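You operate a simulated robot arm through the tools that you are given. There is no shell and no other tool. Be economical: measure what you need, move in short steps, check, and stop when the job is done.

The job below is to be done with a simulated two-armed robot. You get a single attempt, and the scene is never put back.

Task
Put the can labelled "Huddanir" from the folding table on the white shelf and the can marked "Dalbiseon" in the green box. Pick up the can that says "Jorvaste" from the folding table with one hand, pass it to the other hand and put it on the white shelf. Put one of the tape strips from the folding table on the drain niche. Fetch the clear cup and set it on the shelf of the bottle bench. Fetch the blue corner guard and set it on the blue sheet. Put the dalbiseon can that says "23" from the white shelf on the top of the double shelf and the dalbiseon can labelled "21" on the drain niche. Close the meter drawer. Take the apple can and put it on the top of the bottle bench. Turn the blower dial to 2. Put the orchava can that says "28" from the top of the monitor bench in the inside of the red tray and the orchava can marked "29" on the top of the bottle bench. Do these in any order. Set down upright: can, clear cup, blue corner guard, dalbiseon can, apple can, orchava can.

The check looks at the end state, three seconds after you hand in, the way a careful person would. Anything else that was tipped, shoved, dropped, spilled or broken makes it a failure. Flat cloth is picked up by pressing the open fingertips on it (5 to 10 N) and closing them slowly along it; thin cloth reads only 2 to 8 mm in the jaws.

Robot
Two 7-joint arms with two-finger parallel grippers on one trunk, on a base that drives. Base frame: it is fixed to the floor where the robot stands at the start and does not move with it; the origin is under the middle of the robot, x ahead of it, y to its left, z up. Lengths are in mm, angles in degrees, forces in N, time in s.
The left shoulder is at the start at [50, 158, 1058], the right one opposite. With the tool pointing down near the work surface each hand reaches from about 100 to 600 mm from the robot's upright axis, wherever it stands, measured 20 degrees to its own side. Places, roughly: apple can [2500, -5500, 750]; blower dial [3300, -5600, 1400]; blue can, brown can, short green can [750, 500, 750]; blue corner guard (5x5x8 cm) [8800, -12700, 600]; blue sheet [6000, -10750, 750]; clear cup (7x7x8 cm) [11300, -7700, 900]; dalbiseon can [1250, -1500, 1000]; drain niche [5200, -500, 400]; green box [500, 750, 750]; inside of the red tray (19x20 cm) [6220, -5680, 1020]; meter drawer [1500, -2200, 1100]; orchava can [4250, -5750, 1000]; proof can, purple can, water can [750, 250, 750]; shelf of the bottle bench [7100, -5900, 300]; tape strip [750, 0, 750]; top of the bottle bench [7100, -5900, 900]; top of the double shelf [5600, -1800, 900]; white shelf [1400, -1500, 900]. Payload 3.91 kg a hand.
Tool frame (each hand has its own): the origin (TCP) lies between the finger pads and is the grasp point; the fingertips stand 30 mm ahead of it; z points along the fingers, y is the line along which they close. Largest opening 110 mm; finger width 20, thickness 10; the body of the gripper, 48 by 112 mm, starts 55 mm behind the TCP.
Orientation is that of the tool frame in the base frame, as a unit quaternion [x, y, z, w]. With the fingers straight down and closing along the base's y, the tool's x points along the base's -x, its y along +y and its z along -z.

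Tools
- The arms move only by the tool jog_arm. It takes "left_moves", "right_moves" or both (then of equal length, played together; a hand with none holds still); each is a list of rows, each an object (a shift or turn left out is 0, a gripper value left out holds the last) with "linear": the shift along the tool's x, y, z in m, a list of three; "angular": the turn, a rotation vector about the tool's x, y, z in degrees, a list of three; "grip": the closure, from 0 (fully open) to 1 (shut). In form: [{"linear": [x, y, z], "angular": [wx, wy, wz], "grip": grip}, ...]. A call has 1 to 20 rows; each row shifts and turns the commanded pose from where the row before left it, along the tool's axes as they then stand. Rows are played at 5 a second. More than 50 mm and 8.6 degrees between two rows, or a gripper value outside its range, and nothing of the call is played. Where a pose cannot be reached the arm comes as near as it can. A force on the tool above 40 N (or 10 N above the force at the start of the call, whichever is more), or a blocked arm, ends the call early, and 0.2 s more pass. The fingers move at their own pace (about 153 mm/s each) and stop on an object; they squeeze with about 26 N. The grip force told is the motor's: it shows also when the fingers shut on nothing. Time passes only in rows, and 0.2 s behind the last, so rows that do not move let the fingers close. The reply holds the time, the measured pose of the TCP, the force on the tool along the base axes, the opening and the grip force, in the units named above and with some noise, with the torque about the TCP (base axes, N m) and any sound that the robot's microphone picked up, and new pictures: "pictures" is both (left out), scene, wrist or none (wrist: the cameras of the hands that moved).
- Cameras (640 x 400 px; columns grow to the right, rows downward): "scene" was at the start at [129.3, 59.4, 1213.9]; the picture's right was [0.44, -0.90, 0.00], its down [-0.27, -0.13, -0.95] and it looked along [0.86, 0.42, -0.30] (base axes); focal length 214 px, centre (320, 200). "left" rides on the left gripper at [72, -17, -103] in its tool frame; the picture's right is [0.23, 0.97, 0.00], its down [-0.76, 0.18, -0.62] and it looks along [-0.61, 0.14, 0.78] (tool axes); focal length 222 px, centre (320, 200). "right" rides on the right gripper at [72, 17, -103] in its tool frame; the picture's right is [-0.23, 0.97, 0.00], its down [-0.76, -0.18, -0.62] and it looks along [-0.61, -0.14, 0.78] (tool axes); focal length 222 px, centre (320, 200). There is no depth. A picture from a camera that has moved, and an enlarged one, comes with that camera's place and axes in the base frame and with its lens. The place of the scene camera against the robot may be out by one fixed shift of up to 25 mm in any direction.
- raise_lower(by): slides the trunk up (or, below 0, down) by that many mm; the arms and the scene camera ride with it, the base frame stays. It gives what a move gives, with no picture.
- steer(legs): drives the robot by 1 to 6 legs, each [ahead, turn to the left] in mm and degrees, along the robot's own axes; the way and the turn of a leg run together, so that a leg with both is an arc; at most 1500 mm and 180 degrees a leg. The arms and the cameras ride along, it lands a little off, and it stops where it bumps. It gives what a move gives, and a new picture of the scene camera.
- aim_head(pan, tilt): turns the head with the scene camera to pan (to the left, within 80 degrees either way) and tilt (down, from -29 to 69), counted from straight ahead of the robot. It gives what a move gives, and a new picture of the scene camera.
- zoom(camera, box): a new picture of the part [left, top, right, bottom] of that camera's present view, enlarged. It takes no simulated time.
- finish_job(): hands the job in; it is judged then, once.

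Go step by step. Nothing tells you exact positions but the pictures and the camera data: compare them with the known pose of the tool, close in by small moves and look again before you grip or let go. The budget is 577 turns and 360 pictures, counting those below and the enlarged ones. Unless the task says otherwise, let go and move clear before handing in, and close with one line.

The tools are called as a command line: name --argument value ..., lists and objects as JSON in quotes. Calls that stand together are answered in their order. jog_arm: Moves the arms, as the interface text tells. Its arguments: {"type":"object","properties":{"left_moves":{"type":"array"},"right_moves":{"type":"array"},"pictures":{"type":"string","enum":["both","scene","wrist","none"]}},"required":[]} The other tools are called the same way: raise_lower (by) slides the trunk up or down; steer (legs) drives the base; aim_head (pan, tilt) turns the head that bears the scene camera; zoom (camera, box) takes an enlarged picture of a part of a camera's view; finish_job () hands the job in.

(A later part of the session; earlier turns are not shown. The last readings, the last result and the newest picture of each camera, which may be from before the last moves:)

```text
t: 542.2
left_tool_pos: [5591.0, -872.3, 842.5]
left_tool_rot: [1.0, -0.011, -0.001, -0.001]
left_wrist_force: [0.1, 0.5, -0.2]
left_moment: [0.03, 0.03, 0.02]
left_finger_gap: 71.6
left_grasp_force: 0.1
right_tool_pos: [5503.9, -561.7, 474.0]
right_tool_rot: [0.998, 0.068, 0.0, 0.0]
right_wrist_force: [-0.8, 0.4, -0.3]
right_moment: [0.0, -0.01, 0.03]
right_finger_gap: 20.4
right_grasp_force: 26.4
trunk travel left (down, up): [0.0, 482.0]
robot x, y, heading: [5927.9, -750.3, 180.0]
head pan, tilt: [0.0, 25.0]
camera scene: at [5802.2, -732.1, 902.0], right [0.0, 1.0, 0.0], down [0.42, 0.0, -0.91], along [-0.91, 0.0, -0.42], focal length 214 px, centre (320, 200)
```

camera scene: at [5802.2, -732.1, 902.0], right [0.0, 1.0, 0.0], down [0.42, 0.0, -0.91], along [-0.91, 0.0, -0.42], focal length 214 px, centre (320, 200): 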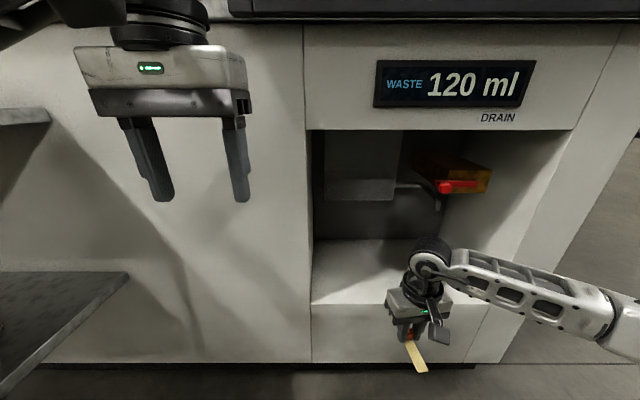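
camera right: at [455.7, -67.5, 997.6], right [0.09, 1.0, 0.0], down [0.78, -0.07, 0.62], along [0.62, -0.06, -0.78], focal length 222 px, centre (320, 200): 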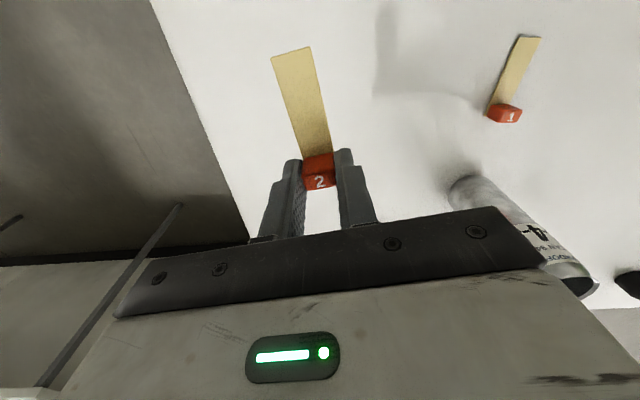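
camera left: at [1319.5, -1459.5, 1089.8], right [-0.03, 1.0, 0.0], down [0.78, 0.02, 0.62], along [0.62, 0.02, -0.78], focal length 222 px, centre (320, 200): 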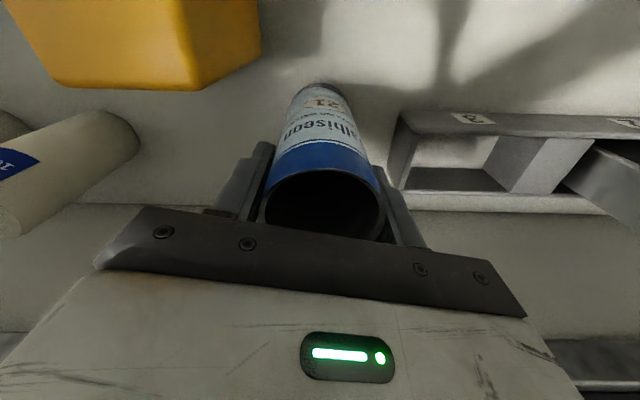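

jog_arm --right_moves '[{"linear": [0, 0.04, 0]}, {"linear": [-0.04, 0, 0]}, {"linear": [-0.04, 0, 0]}, {"linear": [-0.04, 0, 0]}, {"linear": [-0.04, 0, 0]}, {"linear": [-0.04, 0, 0]}]' --pictures "both"

```text
t: 543.6
left_tool_pos: [5591.0, -872.3, 843.0]
left_tool_rot: [1.0, -0.011, -0.001, 0.0]
left_wrist_force: [0.5, 1.4, 0.9]
left_moment: [-0.09, -0.04, -0.01]
left_finger_gap: 71.8
left_grasp_force: 0.0
right_tool_pos: [5307.8, -623.5, 472.8]
right_tool_rot: [0.998, 0.067, -0.001, 0.0]
right_wrist_force: [-0.1, 3.6, -0.6]
right_moment: [-0.31, -0.07, -0.03]
right_finger_gap: 20.1
right_grasp_force: 26.2
trunk travel left (down, up): [0.0, 482.0]
robot x, y, heading: [5926.5, -751.7, 180.3]
head pan, tilt: [0.0, 25.0]
camera scene: at [5802.0, -731.4, 902.0], right [0.0, 1.0, 0.0], down [0.42, 0.0, -0.91], along [-0.91, 0.0, -0.42], focal length 214 px, centre (320, 200)
camera right: at [5382.5, -630.6, 576.6], right [-0.09, -1.0, 0.0], down [-0.78, 0.07, 0.62], along [-0.62, 0.06, -0.78], focal length 222 px, centre (320, 200)
```

scene: 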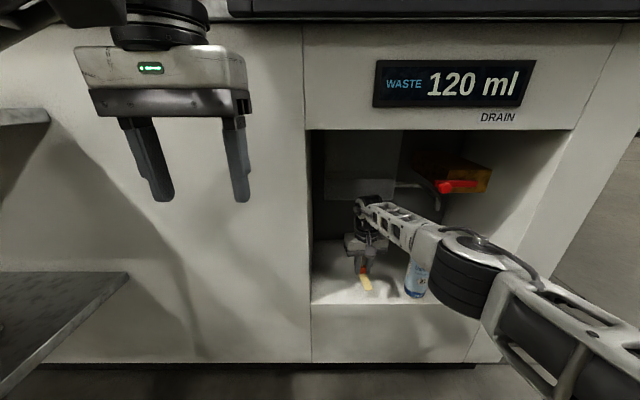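
right: 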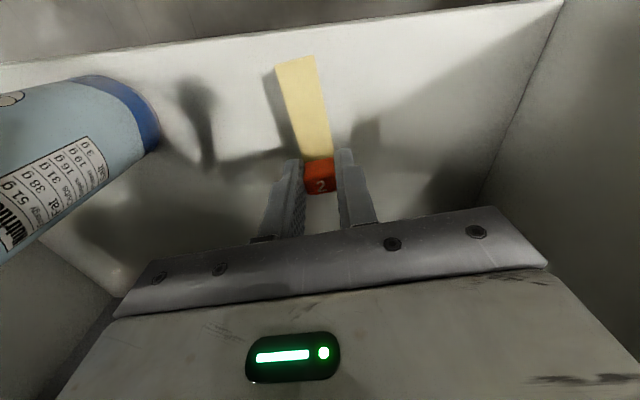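

zoom --camera "scene" --box '[320, 190, 500, 320]'

```text
3.08 times, centred on (410, 255) of scene
camera zoom: at [5802.0, -731.4, 902.0], right [0.0, 1.0, 0.0], down [0.42, 0.0, -0.91], along [-0.91, 0.0, -0.42], focal length 660 px, centre (43, 31)
```

zoom: 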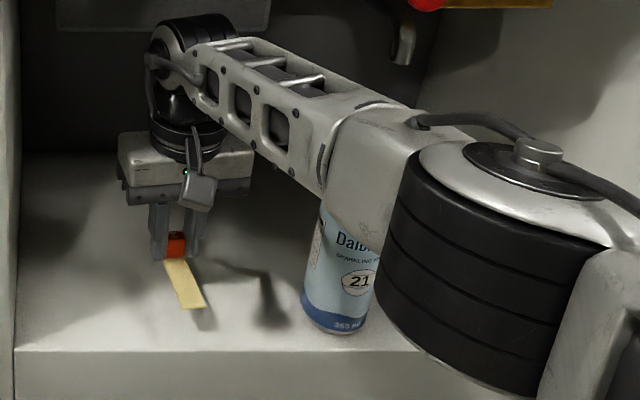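

My forearm seems to touch the can. I raise the trunk to lift the arm straight off it.

raise_lower --by 60

zoom --camera "scene" --box '[310, 180, 510, 330]'

```text
t: 544.6
left_tool_pos: [5590.5, -873.5, 903.1]
left_tool_rot: [1.0, -0.011, -0.001, -0.001]
left_wrist_force: [0.1, -0.6, 0.6]
left_moment: [-0.02, 0.02, 0.04]
left_finger_gap: 71.5
left_grasp_force: 0.1
right_tool_pos: [5308.9, -628.1, 532.7]
right_tool_rot: [0.998, 0.068, -0.002, 0.0]
right_wrist_force: [-0.1, 0.0, 0.0]
right_moment: [-0.01, 0.03, -0.01]
right_finger_gap: 20.4
right_grasp_force: 25.9
trunk travel left (down, up): [-60.0, 422.0]
robot x, y, heading: [5925.6, -750.7, 179.9]
head pan, tilt: [0.0, 25.0]
```

```text
2.67 times, centred on (410, 255) of scene
camera zoom: at [5802.1, -732.1, 962.0], right [0.0, 1.0, 0.0], down [0.42, 0.0, -0.91], along [-0.91, 0.0, -0.42], focal length 572 px, centre (80, 53)
```

zoom: 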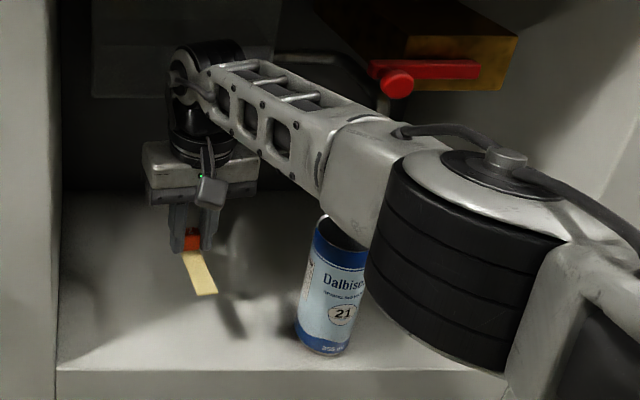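

The can is upright and free. I'll pull the hand outwards and turn it 90° so the strip lies parallel to the front edge, letting me place it nearer the edge, clear of the can.

jog_arm --right_moves '[{"linear": [0.05, 0, 0]}, {"linear": [0.05, 0, 0]}, {"linear": [0.04, 0, 0]}, {"angular": [0, 0, 8.5]}, {"angular": [0, 0, 8.5]}, {"angular": [0, 0, 8.5]}, {"angular": [0, 0, 8.5]}, {"angular": [0, 0, 8.5]}, {"angular": [0, 0, 8.5]}, {"angular": [0, 0, 8.5]}, {"angular": [0, 0, 8.5]}, {"angular": [0, 0, 8.5]}, {"angular": [0, 0, 8.5]}, {"angular": [0, 0, 8.5]}]' --pictures "both"

```text
t: 547.6
left_tool_pos: [5590.4, -873.9, 904.1]
left_tool_rot: [1.0, -0.011, 0.0, -0.001]
left_wrist_force: [-0.3, 1.0, -0.1]
left_moment: [0.03, -0.01, 0.0]
left_finger_gap: 71.5
left_grasp_force: 0.1
right_tool_pos: [5449.9, -608.5, 533.9]
right_tool_rot: [0.733, -0.68, 0.0, 0.0]
right_wrist_force: [-0.1, 0.3, -0.4]
right_moment: [-0.03, 0.02, 0.01]
right_finger_gap: 20.3
right_grasp_force: 25.8
trunk travel left (down, up): [-60.0, 422.0]
robot x, y, heading: [5927.5, -750.8, 180.0]
head pan, tilt: [0.0, 25.0]
camera scene: at [5802.2, -732.1, 962.0], right [0.0, 1.0, 0.0], down [0.42, 0.0, -0.91], along [-0.91, 0.0, -0.42], focal length 214 px, centre (320, 200)
camera right: at [5436.9, -680.9, 637.1], right [-0.99, 0.16, 0.0], down [0.12, 0.77, 0.62], along [0.1, 0.61, -0.78], focal length 222 px, centre (320, 200)
```

scene: 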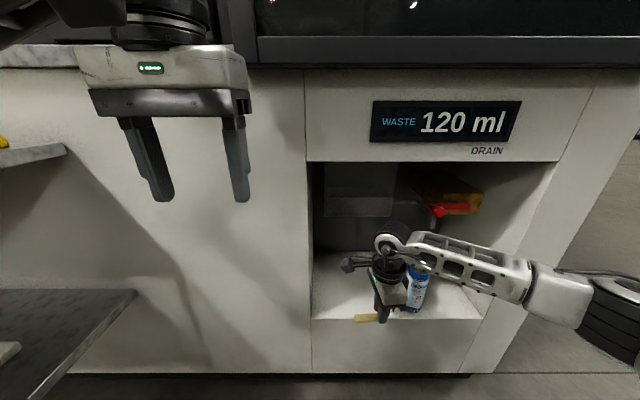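
right: 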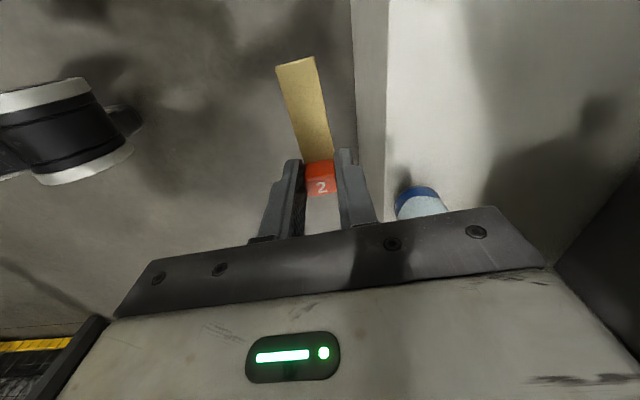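

jog_arm --right_moves '[{"linear": [0.009, 0.036, 0]}, {"linear": [0, 0.035, 0]}, {"linear": [0, 0.035, 0]}]' --pictures "both"

zoom --camera "scene" --box '[300, 160, 560, 340]'

```text
t: 548.4
left_tool_pos: [5590.4, -873.9, 903.1]
left_tool_rot: [1.0, -0.01, -0.001, -0.001]
left_wrist_force: [-0.2, 0.5, 0.4]
left_moment: [-0.02, -0.03, -0.01]
left_finger_gap: 71.4
left_grasp_force: 0.1
right_tool_pos: [5344.6, -626.3, 532.5]
right_tool_rot: [0.734, -0.679, 0.001, 0.001]
right_wrist_force: [1.1, -0.3, -0.3]
right_moment: [-0.03, 0.02, -0.02]
right_finger_gap: 20.2
right_grasp_force: 26.2
trunk travel left (down, up): [-60.0, 422.0]
robot x, y, heading: [5926.9, -752.9, 180.1]
head pan, tilt: [0.0, 25.0]
camera scene: at [5802.2, -732.1, 962.0], right [0.0, 1.0, 0.0], down [0.42, 0.0, -0.91], along [-0.91, 0.0, -0.42], focal length 214 px, centre (320, 200)
camera right: at [5332.5, -699.4, 636.4], right [-0.99, 0.15, 0.0], down [0.12, 0.77, 0.62], along [0.09, 0.61, -0.78], focal length 222 px, centre (320, 200)
```

scene: 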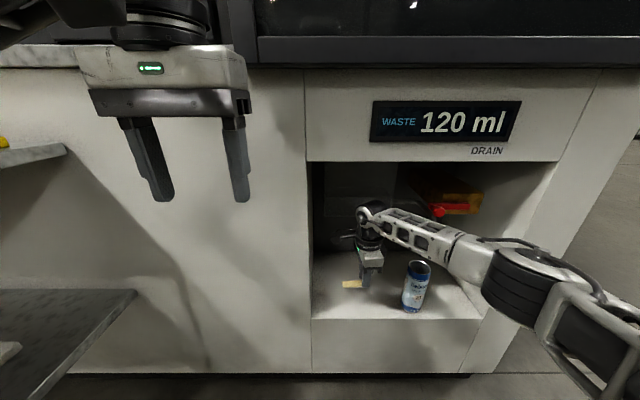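
right: 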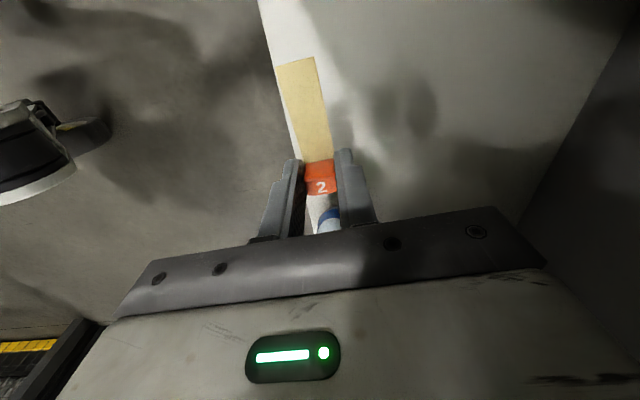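

```text
2.22 times, centred on (430, 250) of scene
camera zoom: at [5802.2, -732.1, 962.0], right [0.0, 1.0, 0.0], down [0.42, 0.0, -0.91], along [-0.91, 0.0, -0.42], focal length 477 px, centre (76, 89)
```

zoom: 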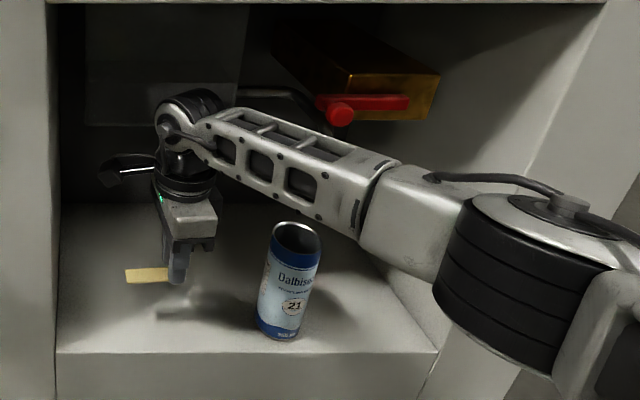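

Lowering straight would press the forearm on the can, so I tilt the hand back about 50° to move the wrist outward before lowering.

jog_arm --right_moves '[{"angular": [-8.5, 0, 0]}, {"angular": [-8.5, 0, 0]}, {"angular": [-8.5, 0, 0]}, {"angular": [-8.5, 0, 0]}, {"angular": [-8.5, 0, 0]}, {"angular": [-8.5, 0, 0]}]' --pictures "both"

```text
t: 549.8
left_tool_pos: [5591.4, -873.0, 904.5]
left_tool_rot: [1.0, -0.01, -0.001, -0.001]
left_wrist_force: [1.8, -0.1, 0.1]
left_moment: [-0.04, 0.05, -0.02]
left_finger_gap: 71.6
left_grasp_force: 0.0
right_tool_pos: [5343.2, -624.5, 532.1]
right_tool_rot: [0.661, -0.614, -0.293, 0.318]
right_wrist_force: [0.7, -0.6, -0.1]
right_moment: [-0.01, -0.03, 0.0]
right_finger_gap: 20.6
right_grasp_force: 26.0
trunk travel left (down, up): [-60.0, 422.0]
robot x, y, heading: [5928.8, -751.3, 179.8]
head pan, tilt: [0.0, 25.0]
camera scene: at [5802.2, -732.2, 962.1], right [0.0, 1.0, 0.0], down [0.42, 0.0, -0.91], along [-0.91, 0.0, -0.42], focal length 214 px, centre (320, 200)
camera right: at [5418.2, -691.4, 611.3], right [-0.63, 0.18, 0.76], down [0.54, 0.81, 0.25], along [-0.56, 0.56, -0.6], focal length 222 px, centre (320, 200)
```

scene: 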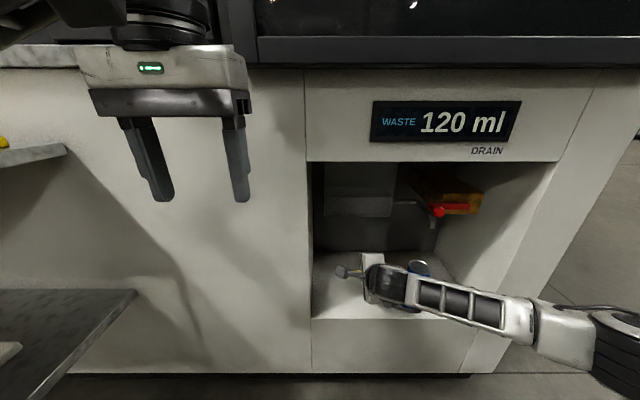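
right: 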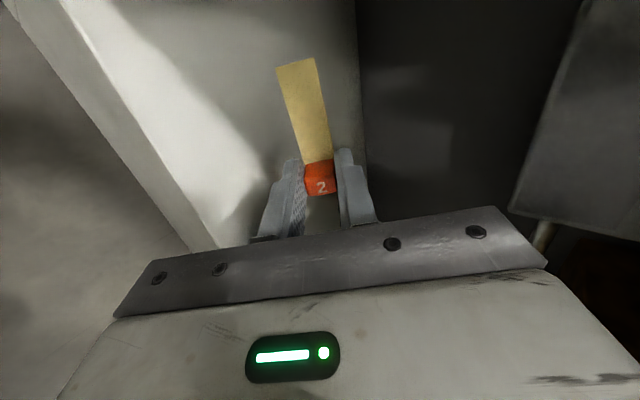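

raise_lower --by -60

jog_arm --right_moves '[{"linear": [0, -0.0156, 0.0126]}, {"linear": [0, -0.0039, 0.0031]}]' --pictures "both"

```text
t: 550.8
left_tool_pos: [5590.7, -872.7, 843.2]
left_tool_rot: [1.0, -0.011, -0.001, -0.001]
left_wrist_force: [0.3, 0.7, -0.2]
left_moment: [-0.02, -0.04, -0.04]
left_finger_gap: 71.6
left_grasp_force: 0.1
right_tool_pos: [5344.3, -625.0, 471.8]
right_tool_rot: [0.661, -0.614, -0.293, 0.317]
right_wrist_force: [0.3, 0.7, -0.8]
right_moment: [0.03, 0.01, -0.02]
right_finger_gap: 20.3
right_grasp_force: 26.3
trunk travel left (down, up): [0.0, 482.0]
robot x, y, heading: [5931.4, -750.8, 180.0]
head pan, tilt: [0.0, 25.0]
```

```text
t: 551.4
left_tool_pos: [5590.0, -872.8, 843.9]
left_tool_rot: [1.0, -0.011, 0.0, -0.001]
left_wrist_force: [-0.3, -1.2, 0.2]
left_moment: [0.01, 0.0, 0.0]
left_finger_gap: 71.7
left_grasp_force: 0.0
right_tool_pos: [5343.6, -625.8, 446.3]
right_tool_rot: [0.661, -0.614, -0.292, 0.317]
right_wrist_force: [-0.5, -0.1, 0.1]
right_moment: [0.03, 0.0, 0.0]
right_finger_gap: 20.5
right_grasp_force: 25.9
trunk travel left (down, up): [0.0, 482.0]
robot x, y, heading: [5929.1, -749.0, 179.8]
head pan, tilt: [0.0, 25.0]
camera scene: at [5802.2, -732.1, 902.0], right [0.0, 1.0, 0.0], down [0.42, 0.0, -0.91], along [-0.91, 0.0, -0.42], focal length 214 px, centre (320, 200)
camera right: at [5418.0, -691.9, 525.5], right [-0.63, 0.18, 0.76], down [0.54, 0.8, 0.25], along [-0.56, 0.57, -0.6], focal length 222 px, centre (320, 200)
```

scene: 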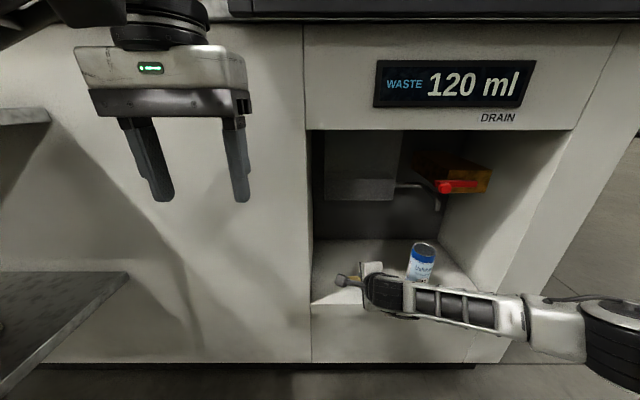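
right: 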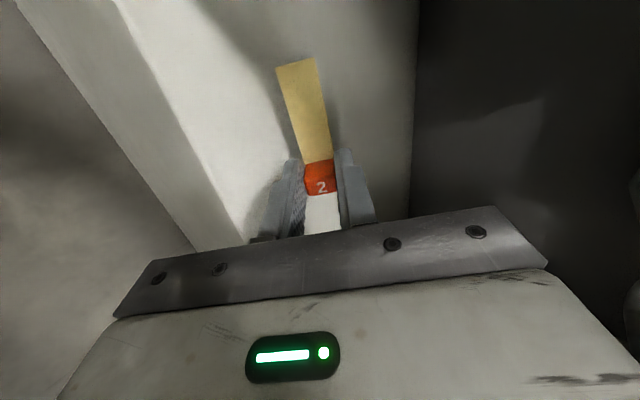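

jog_arm --right_moves '[{"linear": [0, -0.0031, 0.0025]}, {"linear": [0, -0.0023, 0.0019]}, {"linear": [0, -0.0023, 0.0019]}, {}]' --pictures "none"

```text
t: 552.4
left_tool_pos: [5590.0, -872.8, 844.0]
left_tool_rot: [1.0, -0.011, 0.0, -0.001]
left_wrist_force: [0.6, 0.3, 0.1]
left_moment: [0.0, 0.0, 0.02]
left_finger_gap: 71.3
left_grasp_force: 0.0
right_tool_pos: [5344.9, -626.1, 437.4]
right_tool_rot: [0.661, -0.614, -0.293, 0.316]
right_wrist_force: [-0.4, -0.6, 0.0]
right_moment: [-0.02, -0.02, 0.01]
right_finger_gap: 20.8
right_grasp_force: 25.6
trunk travel left (down, up): [0.0, 482.0]
robot x, y, heading: [5928.9, -751.4, 180.0]
head pan, tilt: [0.0, 25.0]
```

jog_arm --right_moves '[{"linear": [0, -0.0023, 0.0019]}, {"linear": [0, -0.0023, 0.0019]}, {"linear": [0, -0.0023, 0.0019]}, {}]' --pictures "none"

```text
t: 553.1
left_tool_pos: [5592.8, -871.9, 844.7]
left_tool_rot: [1.0, -0.011, -0.002, 0.0]
left_wrist_force: [-0.1, 0.5, 0.2]
left_moment: [-0.02, -0.01, 0.04]
left_finger_gap: 71.6
left_grasp_force: 0.0
right_tool_pos: [5342.5, -626.5, 435.2]
right_tool_rot: [0.659, -0.613, -0.294, 0.322]
right_wrist_force: [12.2, 3.5, 14.6]
right_moment: [0.14, -0.3, -0.08]
right_finger_gap: 20.4
right_grasp_force: 25.6
trunk travel left (down, up): [0.0, 482.0]
robot x, y, heading: [5928.5, -751.6, 179.9]
head pan, tilt: [0.0, 25.0]
stopped in row 3 (right hand): the force on the tool passed its limit at 45 N (the readings are from after the stop); the commanded pose is now the measured one
```

jog_arm --right_moves '[{"linear": [0, 0.0031, -0.0025]}, {"grip": 0.72}, {}, {}]' --pictures "both"

```text
t: 554.1
left_tool_pos: [5591.0, -872.5, 844.4]
left_tool_rot: [1.0, -0.01, -0.001, 0.0]
left_wrist_force: [0.0, 0.5, -1.1]
left_moment: [0.03, 0.02, -0.01]
left_finger_gap: 71.3
left_grasp_force: 0.0
right_tool_pos: [5342.2, -626.0, 436.9]
right_tool_rot: [0.66, -0.613, -0.294, 0.32]
right_wrist_force: [-6.6, -0.9, 9.8]
right_moment: [0.01, 0.35, 0.04]
right_finger_gap: 27.8
right_grasp_force: 0.0
trunk travel left (down, up): [0.0, 482.0]
robot x, y, heading: [5930.0, -755.2, 179.9]
head pan, tilt: [0.0, 25.0]
camera scene: at [5803.1, -732.0, 902.2], right [0.0, 1.0, 0.0], down [0.42, 0.0, -0.91], along [-0.91, 0.0, -0.42], focal length 214 px, centre (320, 200)
camera right: at [5417.6, -691.7, 516.1], right [-0.62, 0.18, 0.76], down [0.54, 0.81, 0.25], along [-0.57, 0.56, -0.6], focal length 222 px, centre (320, 200)
```

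scene: 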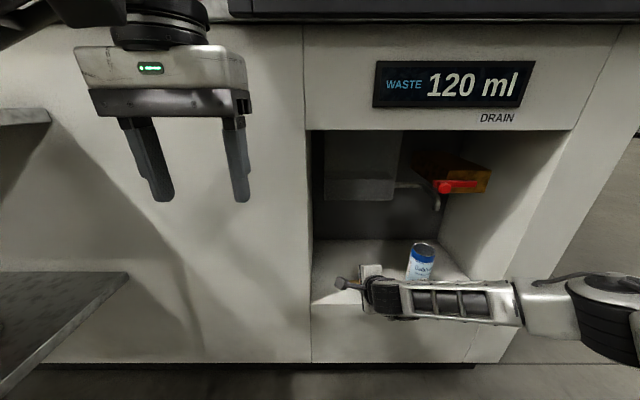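
right: 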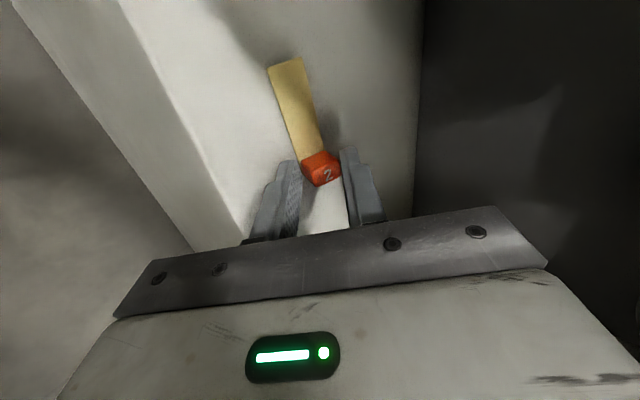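

jog_arm --right_moves '[{"linear": [0, 0.002, -0.006]}, {"linear": [0, 0.002, -0.01]}, {"grip": 0.55}, {"linear": [0, 0, -0.02]}, {"linear": [0, 0, -0.03]}, {"linear": [0, 0, -0.05]}, {"linear": [0, 0, -0.05]}]' --pictures "both"

```text
t: 555.8
left_tool_pos: [5591.1, -872.0, 844.1]
left_tool_rot: [1.0, -0.011, -0.001, -0.001]
left_wrist_force: [-0.1, 0.6, 0.5]
left_moment: [0.03, 0.03, 0.0]
left_finger_gap: 71.4
left_grasp_force: 0.1
right_tool_pos: [5470.2, -614.2, 540.0]
right_tool_rot: [0.661, -0.613, -0.292, 0.319]
right_wrist_force: [0.2, -0.1, -0.4]
right_moment: [-0.02, -0.03, 0.01]
right_finger_gap: 49.3
right_grasp_force: 0.1
trunk travel left (down, up): [0.0, 482.0]
robot x, y, heading: [5926.7, -749.3, 180.0]
head pan, tilt: [0.0, 25.0]
camera scene: at [5802.6, -731.9, 902.0], right [0.0, 1.0, 0.0], down [0.42, 0.0, -0.91], along [-0.91, 0.0, -0.42], focal length 214 px, centre (320, 200)
camera right: at [5545.9, -680.4, 618.6], right [-0.63, 0.18, 0.76], down [0.54, 0.81, 0.25], along [-0.57, 0.56, -0.6], focal length 222 px, centre (320, 200)
```

scene: 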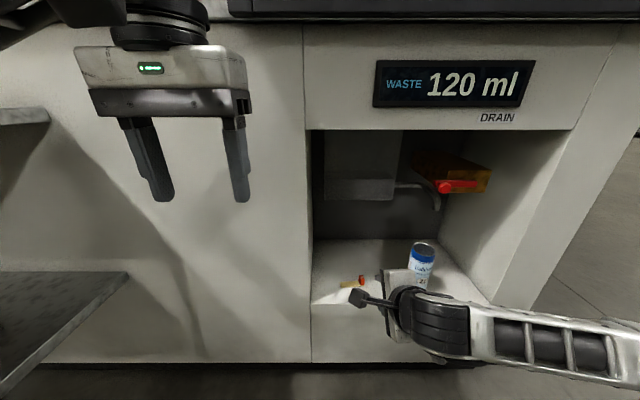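
right: 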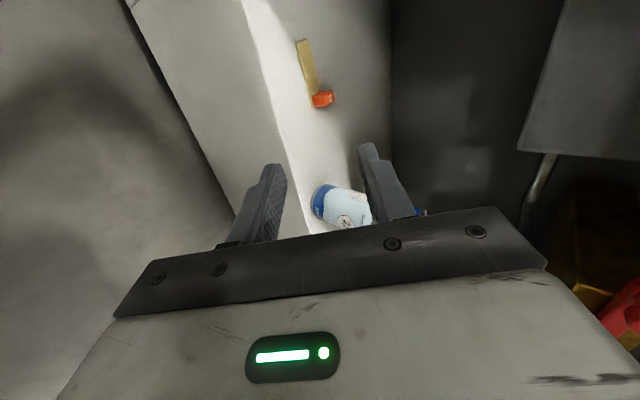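

The tape lies on the niche floor. I back away, raise the trunk and reset the right hand.

steer --legs '[[-350, 0]]'

raise_lower --by 300

jog_arm --right_moves '[{"angular": [8.5, 0, 0]}, {"angular": [8.5, 0, 0]}, {"angular": [8.5, 0, 0]}, {"angular": [8.5, 0, 0]}, {"angular": [8.5, 0, 0]}, {"angular": [8.5, 0, 0]}, {"angular": [0, 0, -8.5]}, {"angular": [0, 0, -8.5]}, {"angular": [0, 0, -8.5]}, {"angular": [0, 0, -8.5]}, {"angular": [0, 0, -8.5]}, {"angular": [0, 0, -8.5]}, {"angular": [0, 0, -8.5]}, {"angular": [0, 0, -8.5]}, {"angular": [0, 0, -8.5]}, {"angular": [0, 0, -8.5]}, {"linear": [0, 0, -0.05]}, {"linear": [0, 0, -0.05]}, {"linear": [0, 0, -0.05]}, {"linear": [0, 0, -0.05]}]' --pictures "none"

steer --legs '[[0, 90], [1500, 0], [1100, 0], [0, -35], [1500, 0], [0, -50]]'

```text
t: 558.0
left_tool_pos: [5931.4, -872.6, 843.4]
left_tool_rot: [1.0, -0.011, -0.002, -0.001]
left_wrist_force: [0.8, 0.6, -0.4]
left_moment: [0.03, -0.02, -0.01]
left_finger_gap: 71.7
left_grasp_force: 0.1
right_tool_pos: [5811.7, -615.1, 539.5]
right_tool_rot: [0.661, -0.613, -0.293, 0.319]
right_wrist_force: [0.6, -0.4, 0.2]
right_moment: [0.01, -0.04, -0.02]
right_finger_gap: 49.8
right_grasp_force: 0.0
trunk travel left (down, up): [0.0, 482.0]
robot x, y, heading: [6270.6, -746.9, 180.5]
head pan, tilt: [0.0, 25.0]
camera scene: at [6144.4, -732.2, 902.0], right [0.0, 1.0, 0.0], down [0.42, 0.0, -0.91], along [-0.91, 0.0, -0.42], focal length 214 px, centre (320, 200)
```

scene: 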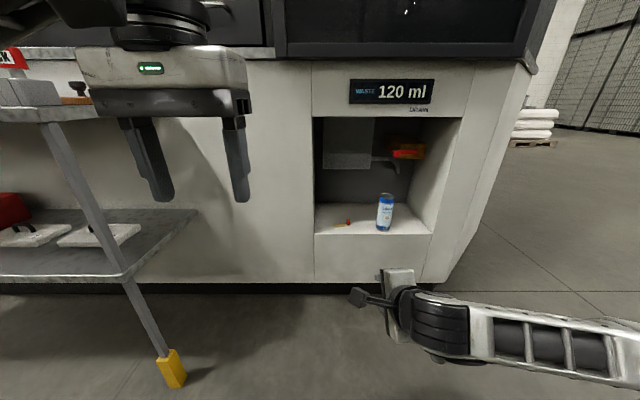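

```text
t: 561.0
left_tool_pos: [5933.2, -872.8, 1144.3]
left_tool_rot: [1.0, -0.01, -0.001, -0.001]
left_wrist_force: [0.1, 0.6, -0.2]
left_moment: [-0.02, 0.05, -0.04]
left_finger_gap: 71.5
left_grasp_force: 0.1
right_tool_pos: [5811.8, -615.3, 839.2]
right_tool_rot: [0.66, -0.614, -0.293, 0.319]
right_wrist_force: [0.4, 0.7, -0.1]
right_moment: [-0.01, 0.03, -0.04]
right_finger_gap: 49.3
right_grasp_force: 0.1
trunk travel left (down, up): [-300.0, 182.0]
robot x, y, heading: [6272.7, -751.5, 179.9]
head pan, tilt: [0.0, 25.0]
```

```text
t: 565.2
left_tool_pos: [5933.9, -872.8, 1145.0]
left_tool_rot: [1.0, -0.011, -0.001, -0.002]
left_wrist_force: [-0.2, 0.4, 0.1]
left_moment: [0.0, 0.01, 0.01]
left_finger_gap: 71.6
left_grasp_force: 0.1
right_tool_pos: [5814.5, -615.9, 1042.6]
right_tool_rot: [1.0, -0.004, -0.003, 0.002]
right_wrist_force: [0.9, 0.4, -0.2]
right_moment: [0.01, 0.0, -0.01]
right_finger_gap: 49.3
right_grasp_force: 0.1
trunk travel left (down, up): [-300.0, 182.0]
robot x, y, heading: [6270.9, -748.6, 179.9]
head pan, tilt: [0.0, 25.0]
```

```text
t: 592.3
left_tool_pos: [5148.5, -4722.4, 1143.2]
left_tool_rot: [0.999, 0.054, -0.001, -0.001]
left_wrist_force: [-0.2, 0.1, 0.5]
left_moment: [0.02, -0.02, -0.01]
left_finger_gap: 71.7
left_grasp_force: 0.0
right_tool_pos: [4997.6, -4483.0, 1042.4]
right_tool_rot: [0.998, 0.059, -0.002, 0.002]
right_wrist_force: [-1.0, -0.1, -0.8]
right_moment: [-0.01, -0.04, 0.0]
right_finger_gap: 49.5
right_grasp_force: 0.1
trunk travel left (down, up): [-300.0, 182.0]
robot x, y, heading: [5469.5, -4554.7, -172.5]
head pan, tilt: [0.0, 25.0]
camera scene: at [5342.9, -4556.0, 1202.0], right [-0.13, 0.99, 0.0], down [0.42, 0.05, -0.91], along [-0.9, -0.12, -0.42], focal length 214 px, centre (320, 200)
```

scene: 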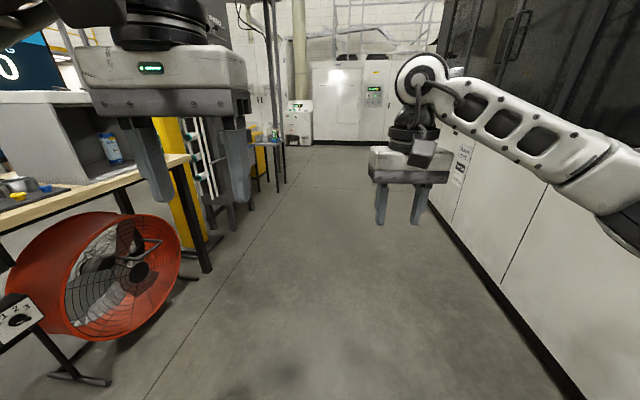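

steer --legs '[[0, 5], [1140, 0], [0, 77]]'

aim_head --pan 0 --tilt 20

```text
t: 601.9
left_tool_pos: [4479.8, -5140.3, 1143.9]
left_tool_rot: [0.72, 0.694, -0.001, 0.0]
left_wrist_force: [0.1, 0.5, 0.4]
left_moment: [0.03, 0.06, 0.0]
left_finger_gap: 71.5
left_grasp_force: 0.0
right_tool_pos: [4218.6, -5255.0, 1043.1]
right_tool_rot: [0.717, 0.697, 0.0, 0.005]
right_wrist_force: [0.8, -0.6, 0.0]
right_moment: [0.02, -0.02, 0.0]
right_finger_gap: 49.6
right_grasp_force: 0.1
trunk travel left (down, up): [-300.0, 182.0]
robot x, y, heading: [4364.3, -4798.5, -90.9]
head pan, tilt: [0.0, 25.0]
camera scene: at [4367.5, -4913.4, 1202.0], right [-1.0, 0.02, 0.0], down [0.01, 0.42, -0.91], along [-0.02, -0.91, -0.42], focal length 214 px, centre (320, 200)
```

scene: 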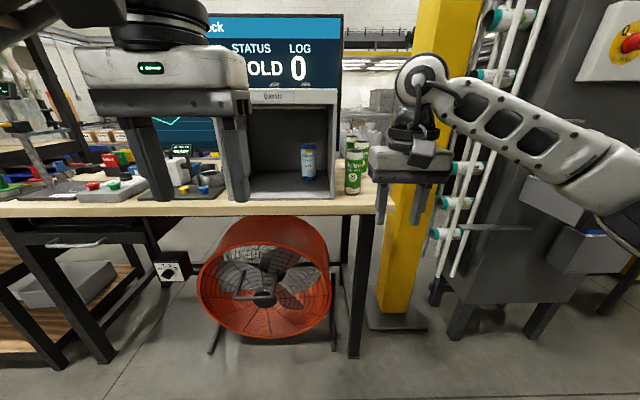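

```text
t: 602.6
left_tool_pos: [4481.1, -5140.2, 1143.9]
left_tool_rot: [0.721, 0.693, -0.001, 0.0]
left_wrist_force: [-0.4, -0.3, 0.0]
left_moment: [0.03, 0.01, -0.02]
left_finger_gap: 71.7
left_grasp_force: 0.1
right_tool_pos: [4221.4, -5254.0, 1042.3]
right_tool_rot: [0.717, 0.697, 0.0, 0.004]
right_wrist_force: [0.4, -0.4, 0.9]
right_moment: [-0.01, -0.02, -0.03]
right_finger_gap: 49.2
right_grasp_force: 0.1
trunk travel left (down, up): [-300.0, 182.0]
robot x, y, heading: [4365.3, -4801.3, -91.1]
head pan, tilt: [0.0, 20.0]
camera scene: at [4367.4, -4914.4, 1210.1], right [-1.0, 0.02, 0.0], down [0.01, 0.34, -0.94], along [-0.02, -0.94, -0.34], focal length 214 px, centre (320, 200)
```

scene: 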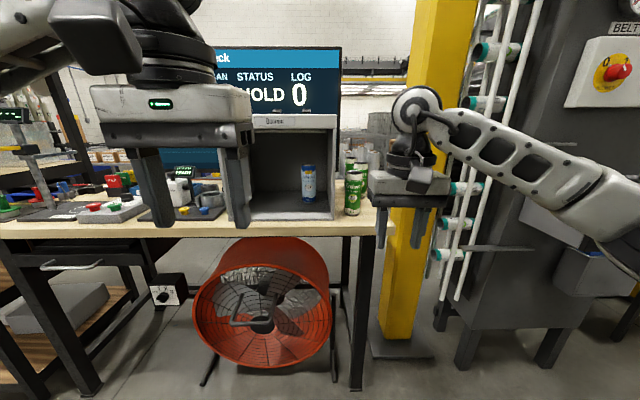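

zoom --camera "scene" --box '[230, 110, 400, 240]'

zoom --camera "scene" --box '[335, 150, 385, 220]'

```text
3.08 times, centred on (315, 175) of scene
camera zoom: at [4367.4, -4914.4, 1210.1], right [-1.0, 0.02, 0.0], down [0.01, 0.34, -0.94], along [-0.02, -0.94, -0.34], focal length 660 px, centre (335, 277)
```

zoom: 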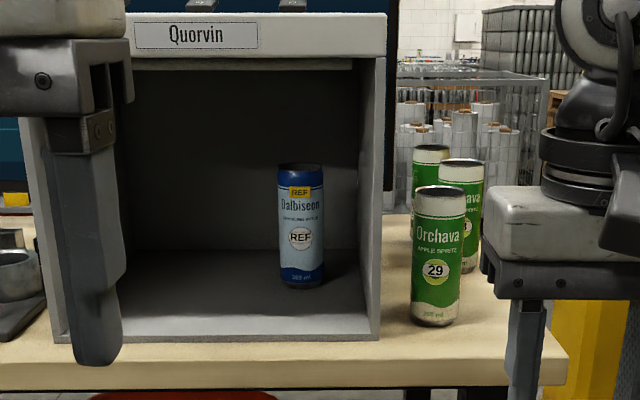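

```text
5.71 times, centred on (360, 185) of scene
camera zoom: at [4367.4, -4914.4, 1210.1], right [-1.0, 0.02, 0.0], down [0.01, 0.34, -0.94], along [-0.02, -0.94, -0.34], focal length 1226 px, centre (91, 286)
```

zoom: 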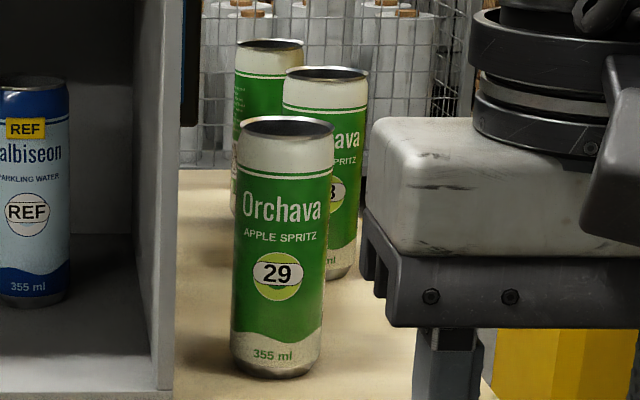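

Orchava 29 is in front with 28 behind it. First I go see the blower dial while the hands are empty.

steer --legs '[[0, -89], [1050, 0], [0, 90]]'

aim_head --pan 0 --tilt 0

```text
t: 615.4
left_tool_pos: [3470.9, -5199.5, 1144.2]
left_tool_rot: [0.69, 0.724, -0.001, 0.001]
left_wrist_force: [0.2, 0.2, 0.8]
left_moment: [0.01, 0.0, 0.0]
left_finger_gap: 71.7
left_grasp_force: 0.0
right_tool_pos: [3221.9, -5336.7, 1041.4]
right_tool_rot: [0.687, 0.727, 0.0, 0.004]
right_wrist_force: [-0.2, -0.6, -0.2]
right_moment: [0.03, 0.02, 0.01]
right_finger_gap: 49.6
right_grasp_force: 0.1
trunk travel left (down, up): [-300.0, 182.0]
robot x, y, heading: [3326.1, -4868.4, -86.2]
head pan, tilt: [0.0, 20.0]
camera scene: at [3339.8, -4984.5, 1210.1], right [-1.0, -0.07, 0.0], down [-0.02, 0.34, -0.94], along [0.06, -0.94, -0.34], focal length 214 px, centre (320, 200)
```

scene: 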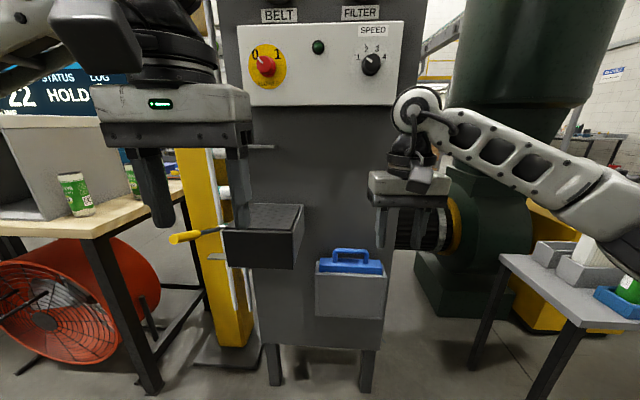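

```text
t: 616.2
left_tool_pos: [3470.5, -5199.4, 1143.3]
left_tool_rot: [0.69, 0.724, -0.001, 0.0]
left_wrist_force: [-0.3, 0.3, -0.2]
left_moment: [0.03, -0.01, -0.03]
left_finger_gap: 71.4
left_grasp_force: 0.1
right_tool_pos: [3222.0, -5336.0, 1041.6]
right_tool_rot: [0.687, 0.727, 0.0, 0.004]
right_wrist_force: [-0.5, 0.1, 0.5]
right_moment: [0.01, -0.01, -0.03]
right_finger_gap: 49.5
right_grasp_force: 0.1
trunk travel left (down, up): [-300.0, 182.0]
robot x, y, heading: [3325.7, -4866.5, -86.2]
head pan, tilt: [0.0, 0.0]
camera scene: at [3339.5, -4981.5, 1242.3], right [-1.0, -0.07, 0.0], down [0.0, 0.0, -1.0], along [0.07, -1.0, 0.0], focal length 214 px, centre (320, 200)
```

scene: 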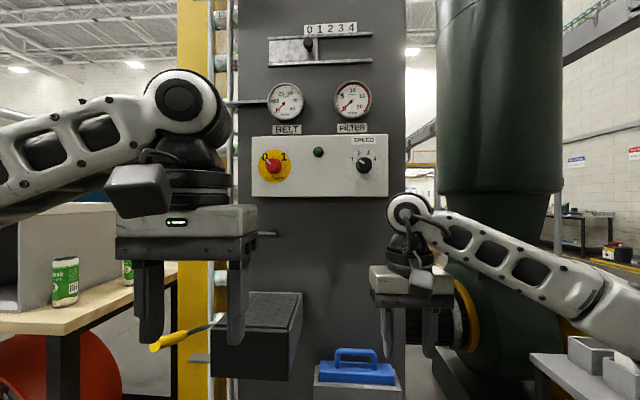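

zoom --camera "scene" --box '[330, 120, 400, 190]'

zoom --camera "scene" --box '[230, 10, 420, 210]'

```text
5.71 times, centred on (365, 155) of scene
camera zoom: at [3339.5, -4981.5, 1242.3], right [-1.0, -0.07, 0.0], down [0.0, 0.0, -1.0], along [0.07, -1.0, 0.0], focal length 1226 px, centre (63, 457)
```

zoom: 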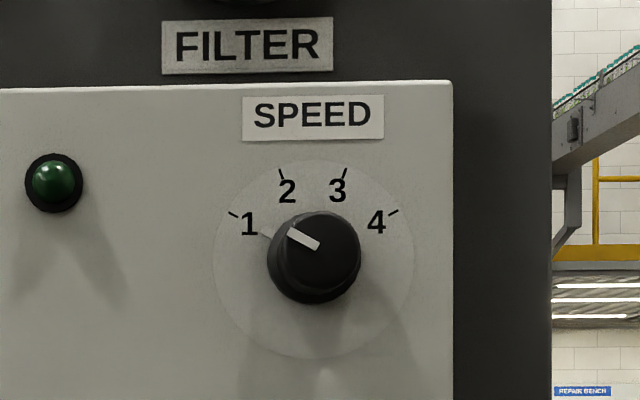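

```text
2.00 times, centred on (325, 110) of scene
camera zoom: at [3339.5, -4981.5, 1242.3], right [-1.0, -0.07, 0.0], down [0.0, 0.0, -1.0], along [0.07, -1.0, 0.0], focal length 429 px, centre (310, 380)
```

zoom: 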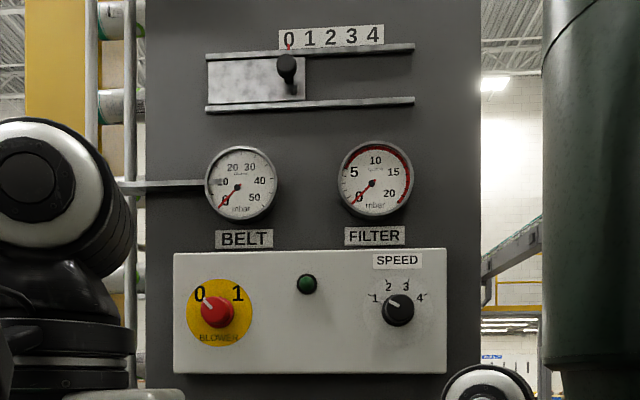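

The blower's SPEED dial points at 1; it must go to 2 (clockwise ~40°). I raise the trunk and point the right hand forward.

raise_lower --by 150

jog_arm --right_moves '[{"angular": [0, -8.2, 0]}, {"angular": [0, -8.2, 0]}, {"angular": [0, -8.2, 0]}, {"angular": [0, -8.2, 0]}, {"angular": [0, -8.2, 0]}, {"angular": [0, -8.2, 0]}, {"angular": [0, -8.2, 0]}, {"angular": [0, -8.2, 0]}, {"angular": [0, -8.2, 0]}, {"angular": [0, -8.2, 0]}, {"angular": [0, -8, 0]}, {"linear": [-0.045, 0, 0]}, {"linear": [-0.045, 0, 0]}]' --pictures "both"

```text
t: 618.0
left_tool_pos: [3469.4, -5200.7, 1293.8]
left_tool_rot: [0.69, 0.723, -0.001, 0.001]
left_wrist_force: [-0.5, 0.1, 0.1]
left_moment: [-0.02, 0.0, -0.02]
left_finger_gap: 71.4
left_grasp_force: 0.1
right_tool_pos: [3221.8, -5336.7, 1191.9]
right_tool_rot: [0.686, 0.728, 0.001, 0.004]
right_wrist_force: [-0.2, -0.3, -0.9]
right_moment: [-0.03, -0.01, -0.02]
right_finger_gap: 49.9
right_grasp_force: 0.0
trunk travel left (down, up): [-450.0, 32.0]
robot x, y, heading: [3326.6, -4872.1, -85.9]
head pan, tilt: [0.0, 0.0]
```

```text
t: 620.8
left_tool_pos: [3471.6, -5200.8, 1294.0]
left_tool_rot: [0.69, 0.724, -0.002, 0.001]
left_wrist_force: [0.3, 0.6, -0.3]
left_moment: [0.01, 0.02, -0.01]
left_finger_gap: 71.5
left_grasp_force: 0.2
right_tool_pos: [3222.5, -5334.0, 1281.5]
right_tool_rot: [0.485, 0.512, -0.486, 0.516]
right_wrist_force: [-0.6, -0.3, 0.0]
right_moment: [0.01, -0.04, -0.02]
right_finger_gap: 49.4
right_grasp_force: 0.1
trunk travel left (down, up): [-450.0, 32.0]
robot x, y, heading: [3326.4, -4869.9, -86.3]
head pan, tilt: [0.0, 0.0]
camera scene: at [3340.5, -4981.8, 1392.3], right [-1.0, -0.07, 0.0], down [0.0, 0.0, -1.0], along [0.07, -1.0, 0.0], focal length 214 px, centre (320, 200)
camera right: at [3233.3, -5228.3, 1209.1], right [0.97, 0.06, 0.23], down [-0.22, 0.61, 0.76], along [-0.1, -0.79, 0.61], focal length 222 px, centre (320, 200)
```

scene: 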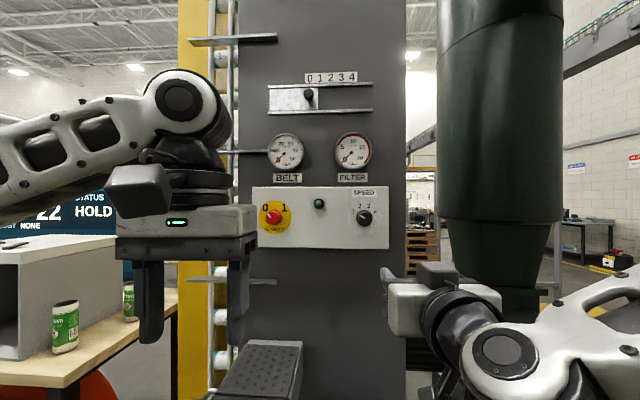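
right: 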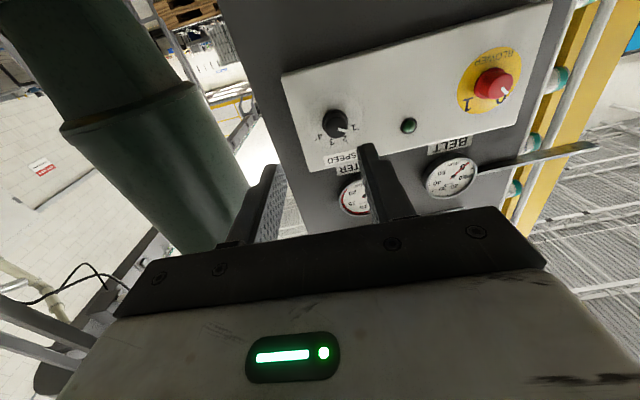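

Knob triangulates to about [3252, -5612, 1347]. I align and approach to 70 mm in front.

jog_arm --right_moves '[{"angular": [3.3, 0, 0]}, {"linear": [-0.033, 0.015, 0]}, {"linear": [-0.033, 0.015, 0]}, {"linear": [0, 0, 0.045]}, {"linear": [0, 0, 0.045]}, {"linear": [0, 0, 0.045]}, {"linear": [0, 0, 0.045]}]' --pictures "both"

```text
t: 622.4
left_tool_pos: [3470.5, -5200.3, 1292.0]
left_tool_rot: [0.69, 0.724, -0.001, 0.001]
left_wrist_force: [0.1, 0.2, -0.1]
left_moment: [0.01, 0.0, -0.01]
left_finger_gap: 71.7
left_grasp_force: 0.0
right_tool_pos: [3255.2, -5517.0, 1349.3]
right_tool_rot: [0.5, 0.498, -0.5, 0.501]
right_wrist_force: [0.4, 0.4, 0.1]
right_moment: [0.0, 0.01, 0.01]
right_finger_gap: 49.5
right_grasp_force: 0.2
trunk travel left (down, up): [-450.0, 32.0]
robot x, y, heading: [3325.7, -4867.9, -86.0]
head pan, tilt: [0.0, 0.0]
camera scene: at [3339.9, -4982.2, 1392.3], right [-1.0, -0.07, 0.0], down [0.0, 0.0, -1.0], along [0.07, -1.0, 0.0], focal length 214 px, centre (320, 200)
camera right: at [3270.1, -5414.6, 1277.6], right [0.97, 0.0, 0.23], down [-0.18, 0.63, 0.76], along [-0.14, -0.78, 0.61], focal length 222 px, centre (320, 200)
```

scene: 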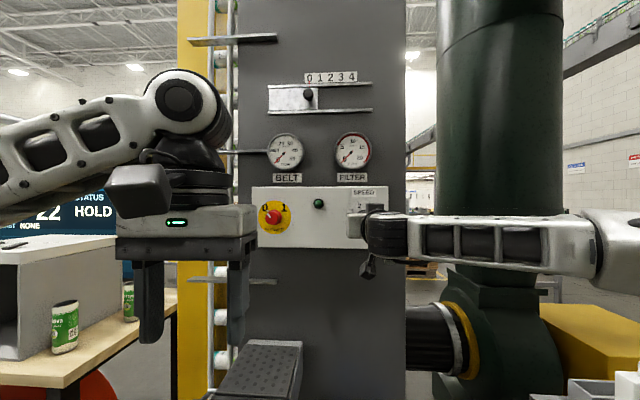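
right: 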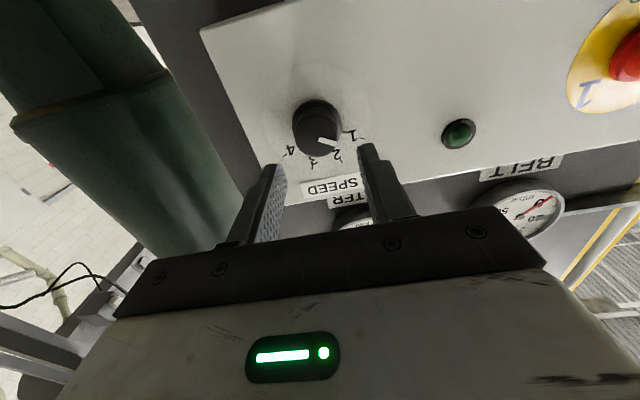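

jog_arm --right_moves '[{"linear": [0, -0.003, 0.02], "grip": 0.42}, {"linear": [0, 0, 0.02]}, {"linear": [0, 0, 0.02]}]' --pictures "wrist"

```text
t: 623.2
left_tool_pos: [3470.4, -5199.5, 1294.4]
left_tool_rot: [0.69, 0.724, -0.001, 0.001]
left_wrist_force: [-0.6, 0.2, 0.3]
left_moment: [-0.01, 0.0, -0.02]
left_finger_gap: 71.5
left_grasp_force: 0.0
right_tool_pos: [3246.8, -5577.1, 1349.9]
right_tool_rot: [0.499, 0.498, -0.499, 0.503]
right_wrist_force: [0.3, 0.5, 0.1]
right_moment: [-0.05, -0.01, 0.04]
right_finger_gap: 63.5
right_grasp_force: 0.0
trunk travel left (down, up): [-450.0, 32.0]
robot x, y, heading: [3324.4, -4870.9, -86.1]
head pan, tilt: [0.0, 0.0]
camera right: at [3263.9, -5473.7, 1277.6], right [0.97, 0.0, 0.23], down [-0.18, 0.63, 0.76], along [-0.14, -0.78, 0.61], focal length 222 px, centre (320, 200)
```

right: 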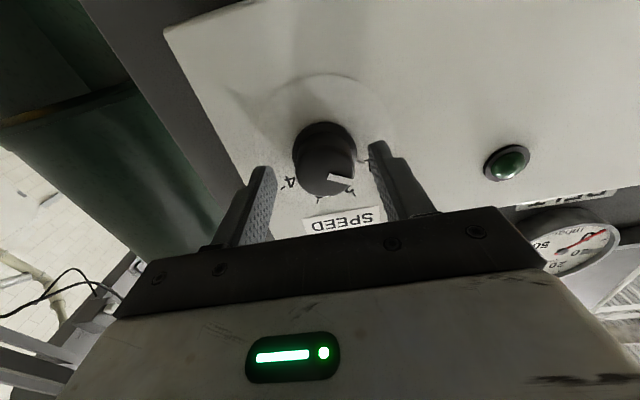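

jog_arm --right_moves '[{"linear": [0, 0.004, 0.004]}, {"grip": 1}, {}, {}, {}]' --pictures "wrist"

```text
t: 624.4
left_tool_pos: [3469.9, -5199.3, 1293.7]
left_tool_rot: [0.69, 0.724, 0.0, 0.0]
left_wrist_force: [0.4, -0.1, 0.7]
left_moment: [0.0, 0.01, 0.01]
left_finger_gap: 71.4
left_grasp_force: 0.1
right_tool_pos: [3251.0, -5581.3, 1349.6]
right_tool_rot: [0.5, 0.498, -0.499, 0.503]
right_wrist_force: [-1.4, -0.6, -0.8]
right_moment: [0.0, -0.05, -0.09]
right_finger_gap: 37.1
right_grasp_force: 45.3
trunk travel left (down, up): [-450.0, 32.0]
robot x, y, heading: [3326.4, -4872.1, -86.0]
head pan, tilt: [0.0, 0.0]
camera right: at [3267.3, -5477.3, 1278.0], right [0.97, 0.0, 0.23], down [-0.18, 0.63, 0.76], along [-0.14, -0.78, 0.61], focal length 222 px, centre (320, 200)
```

right: 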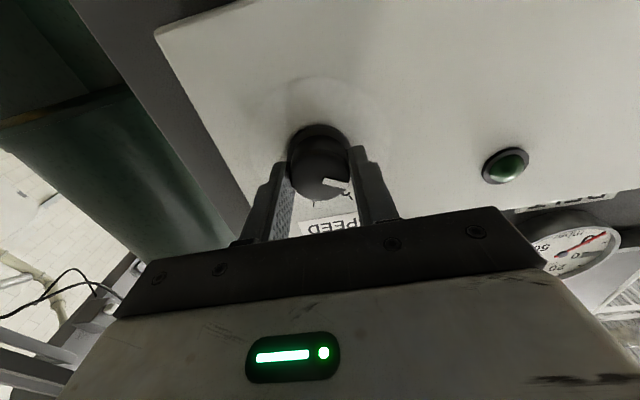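

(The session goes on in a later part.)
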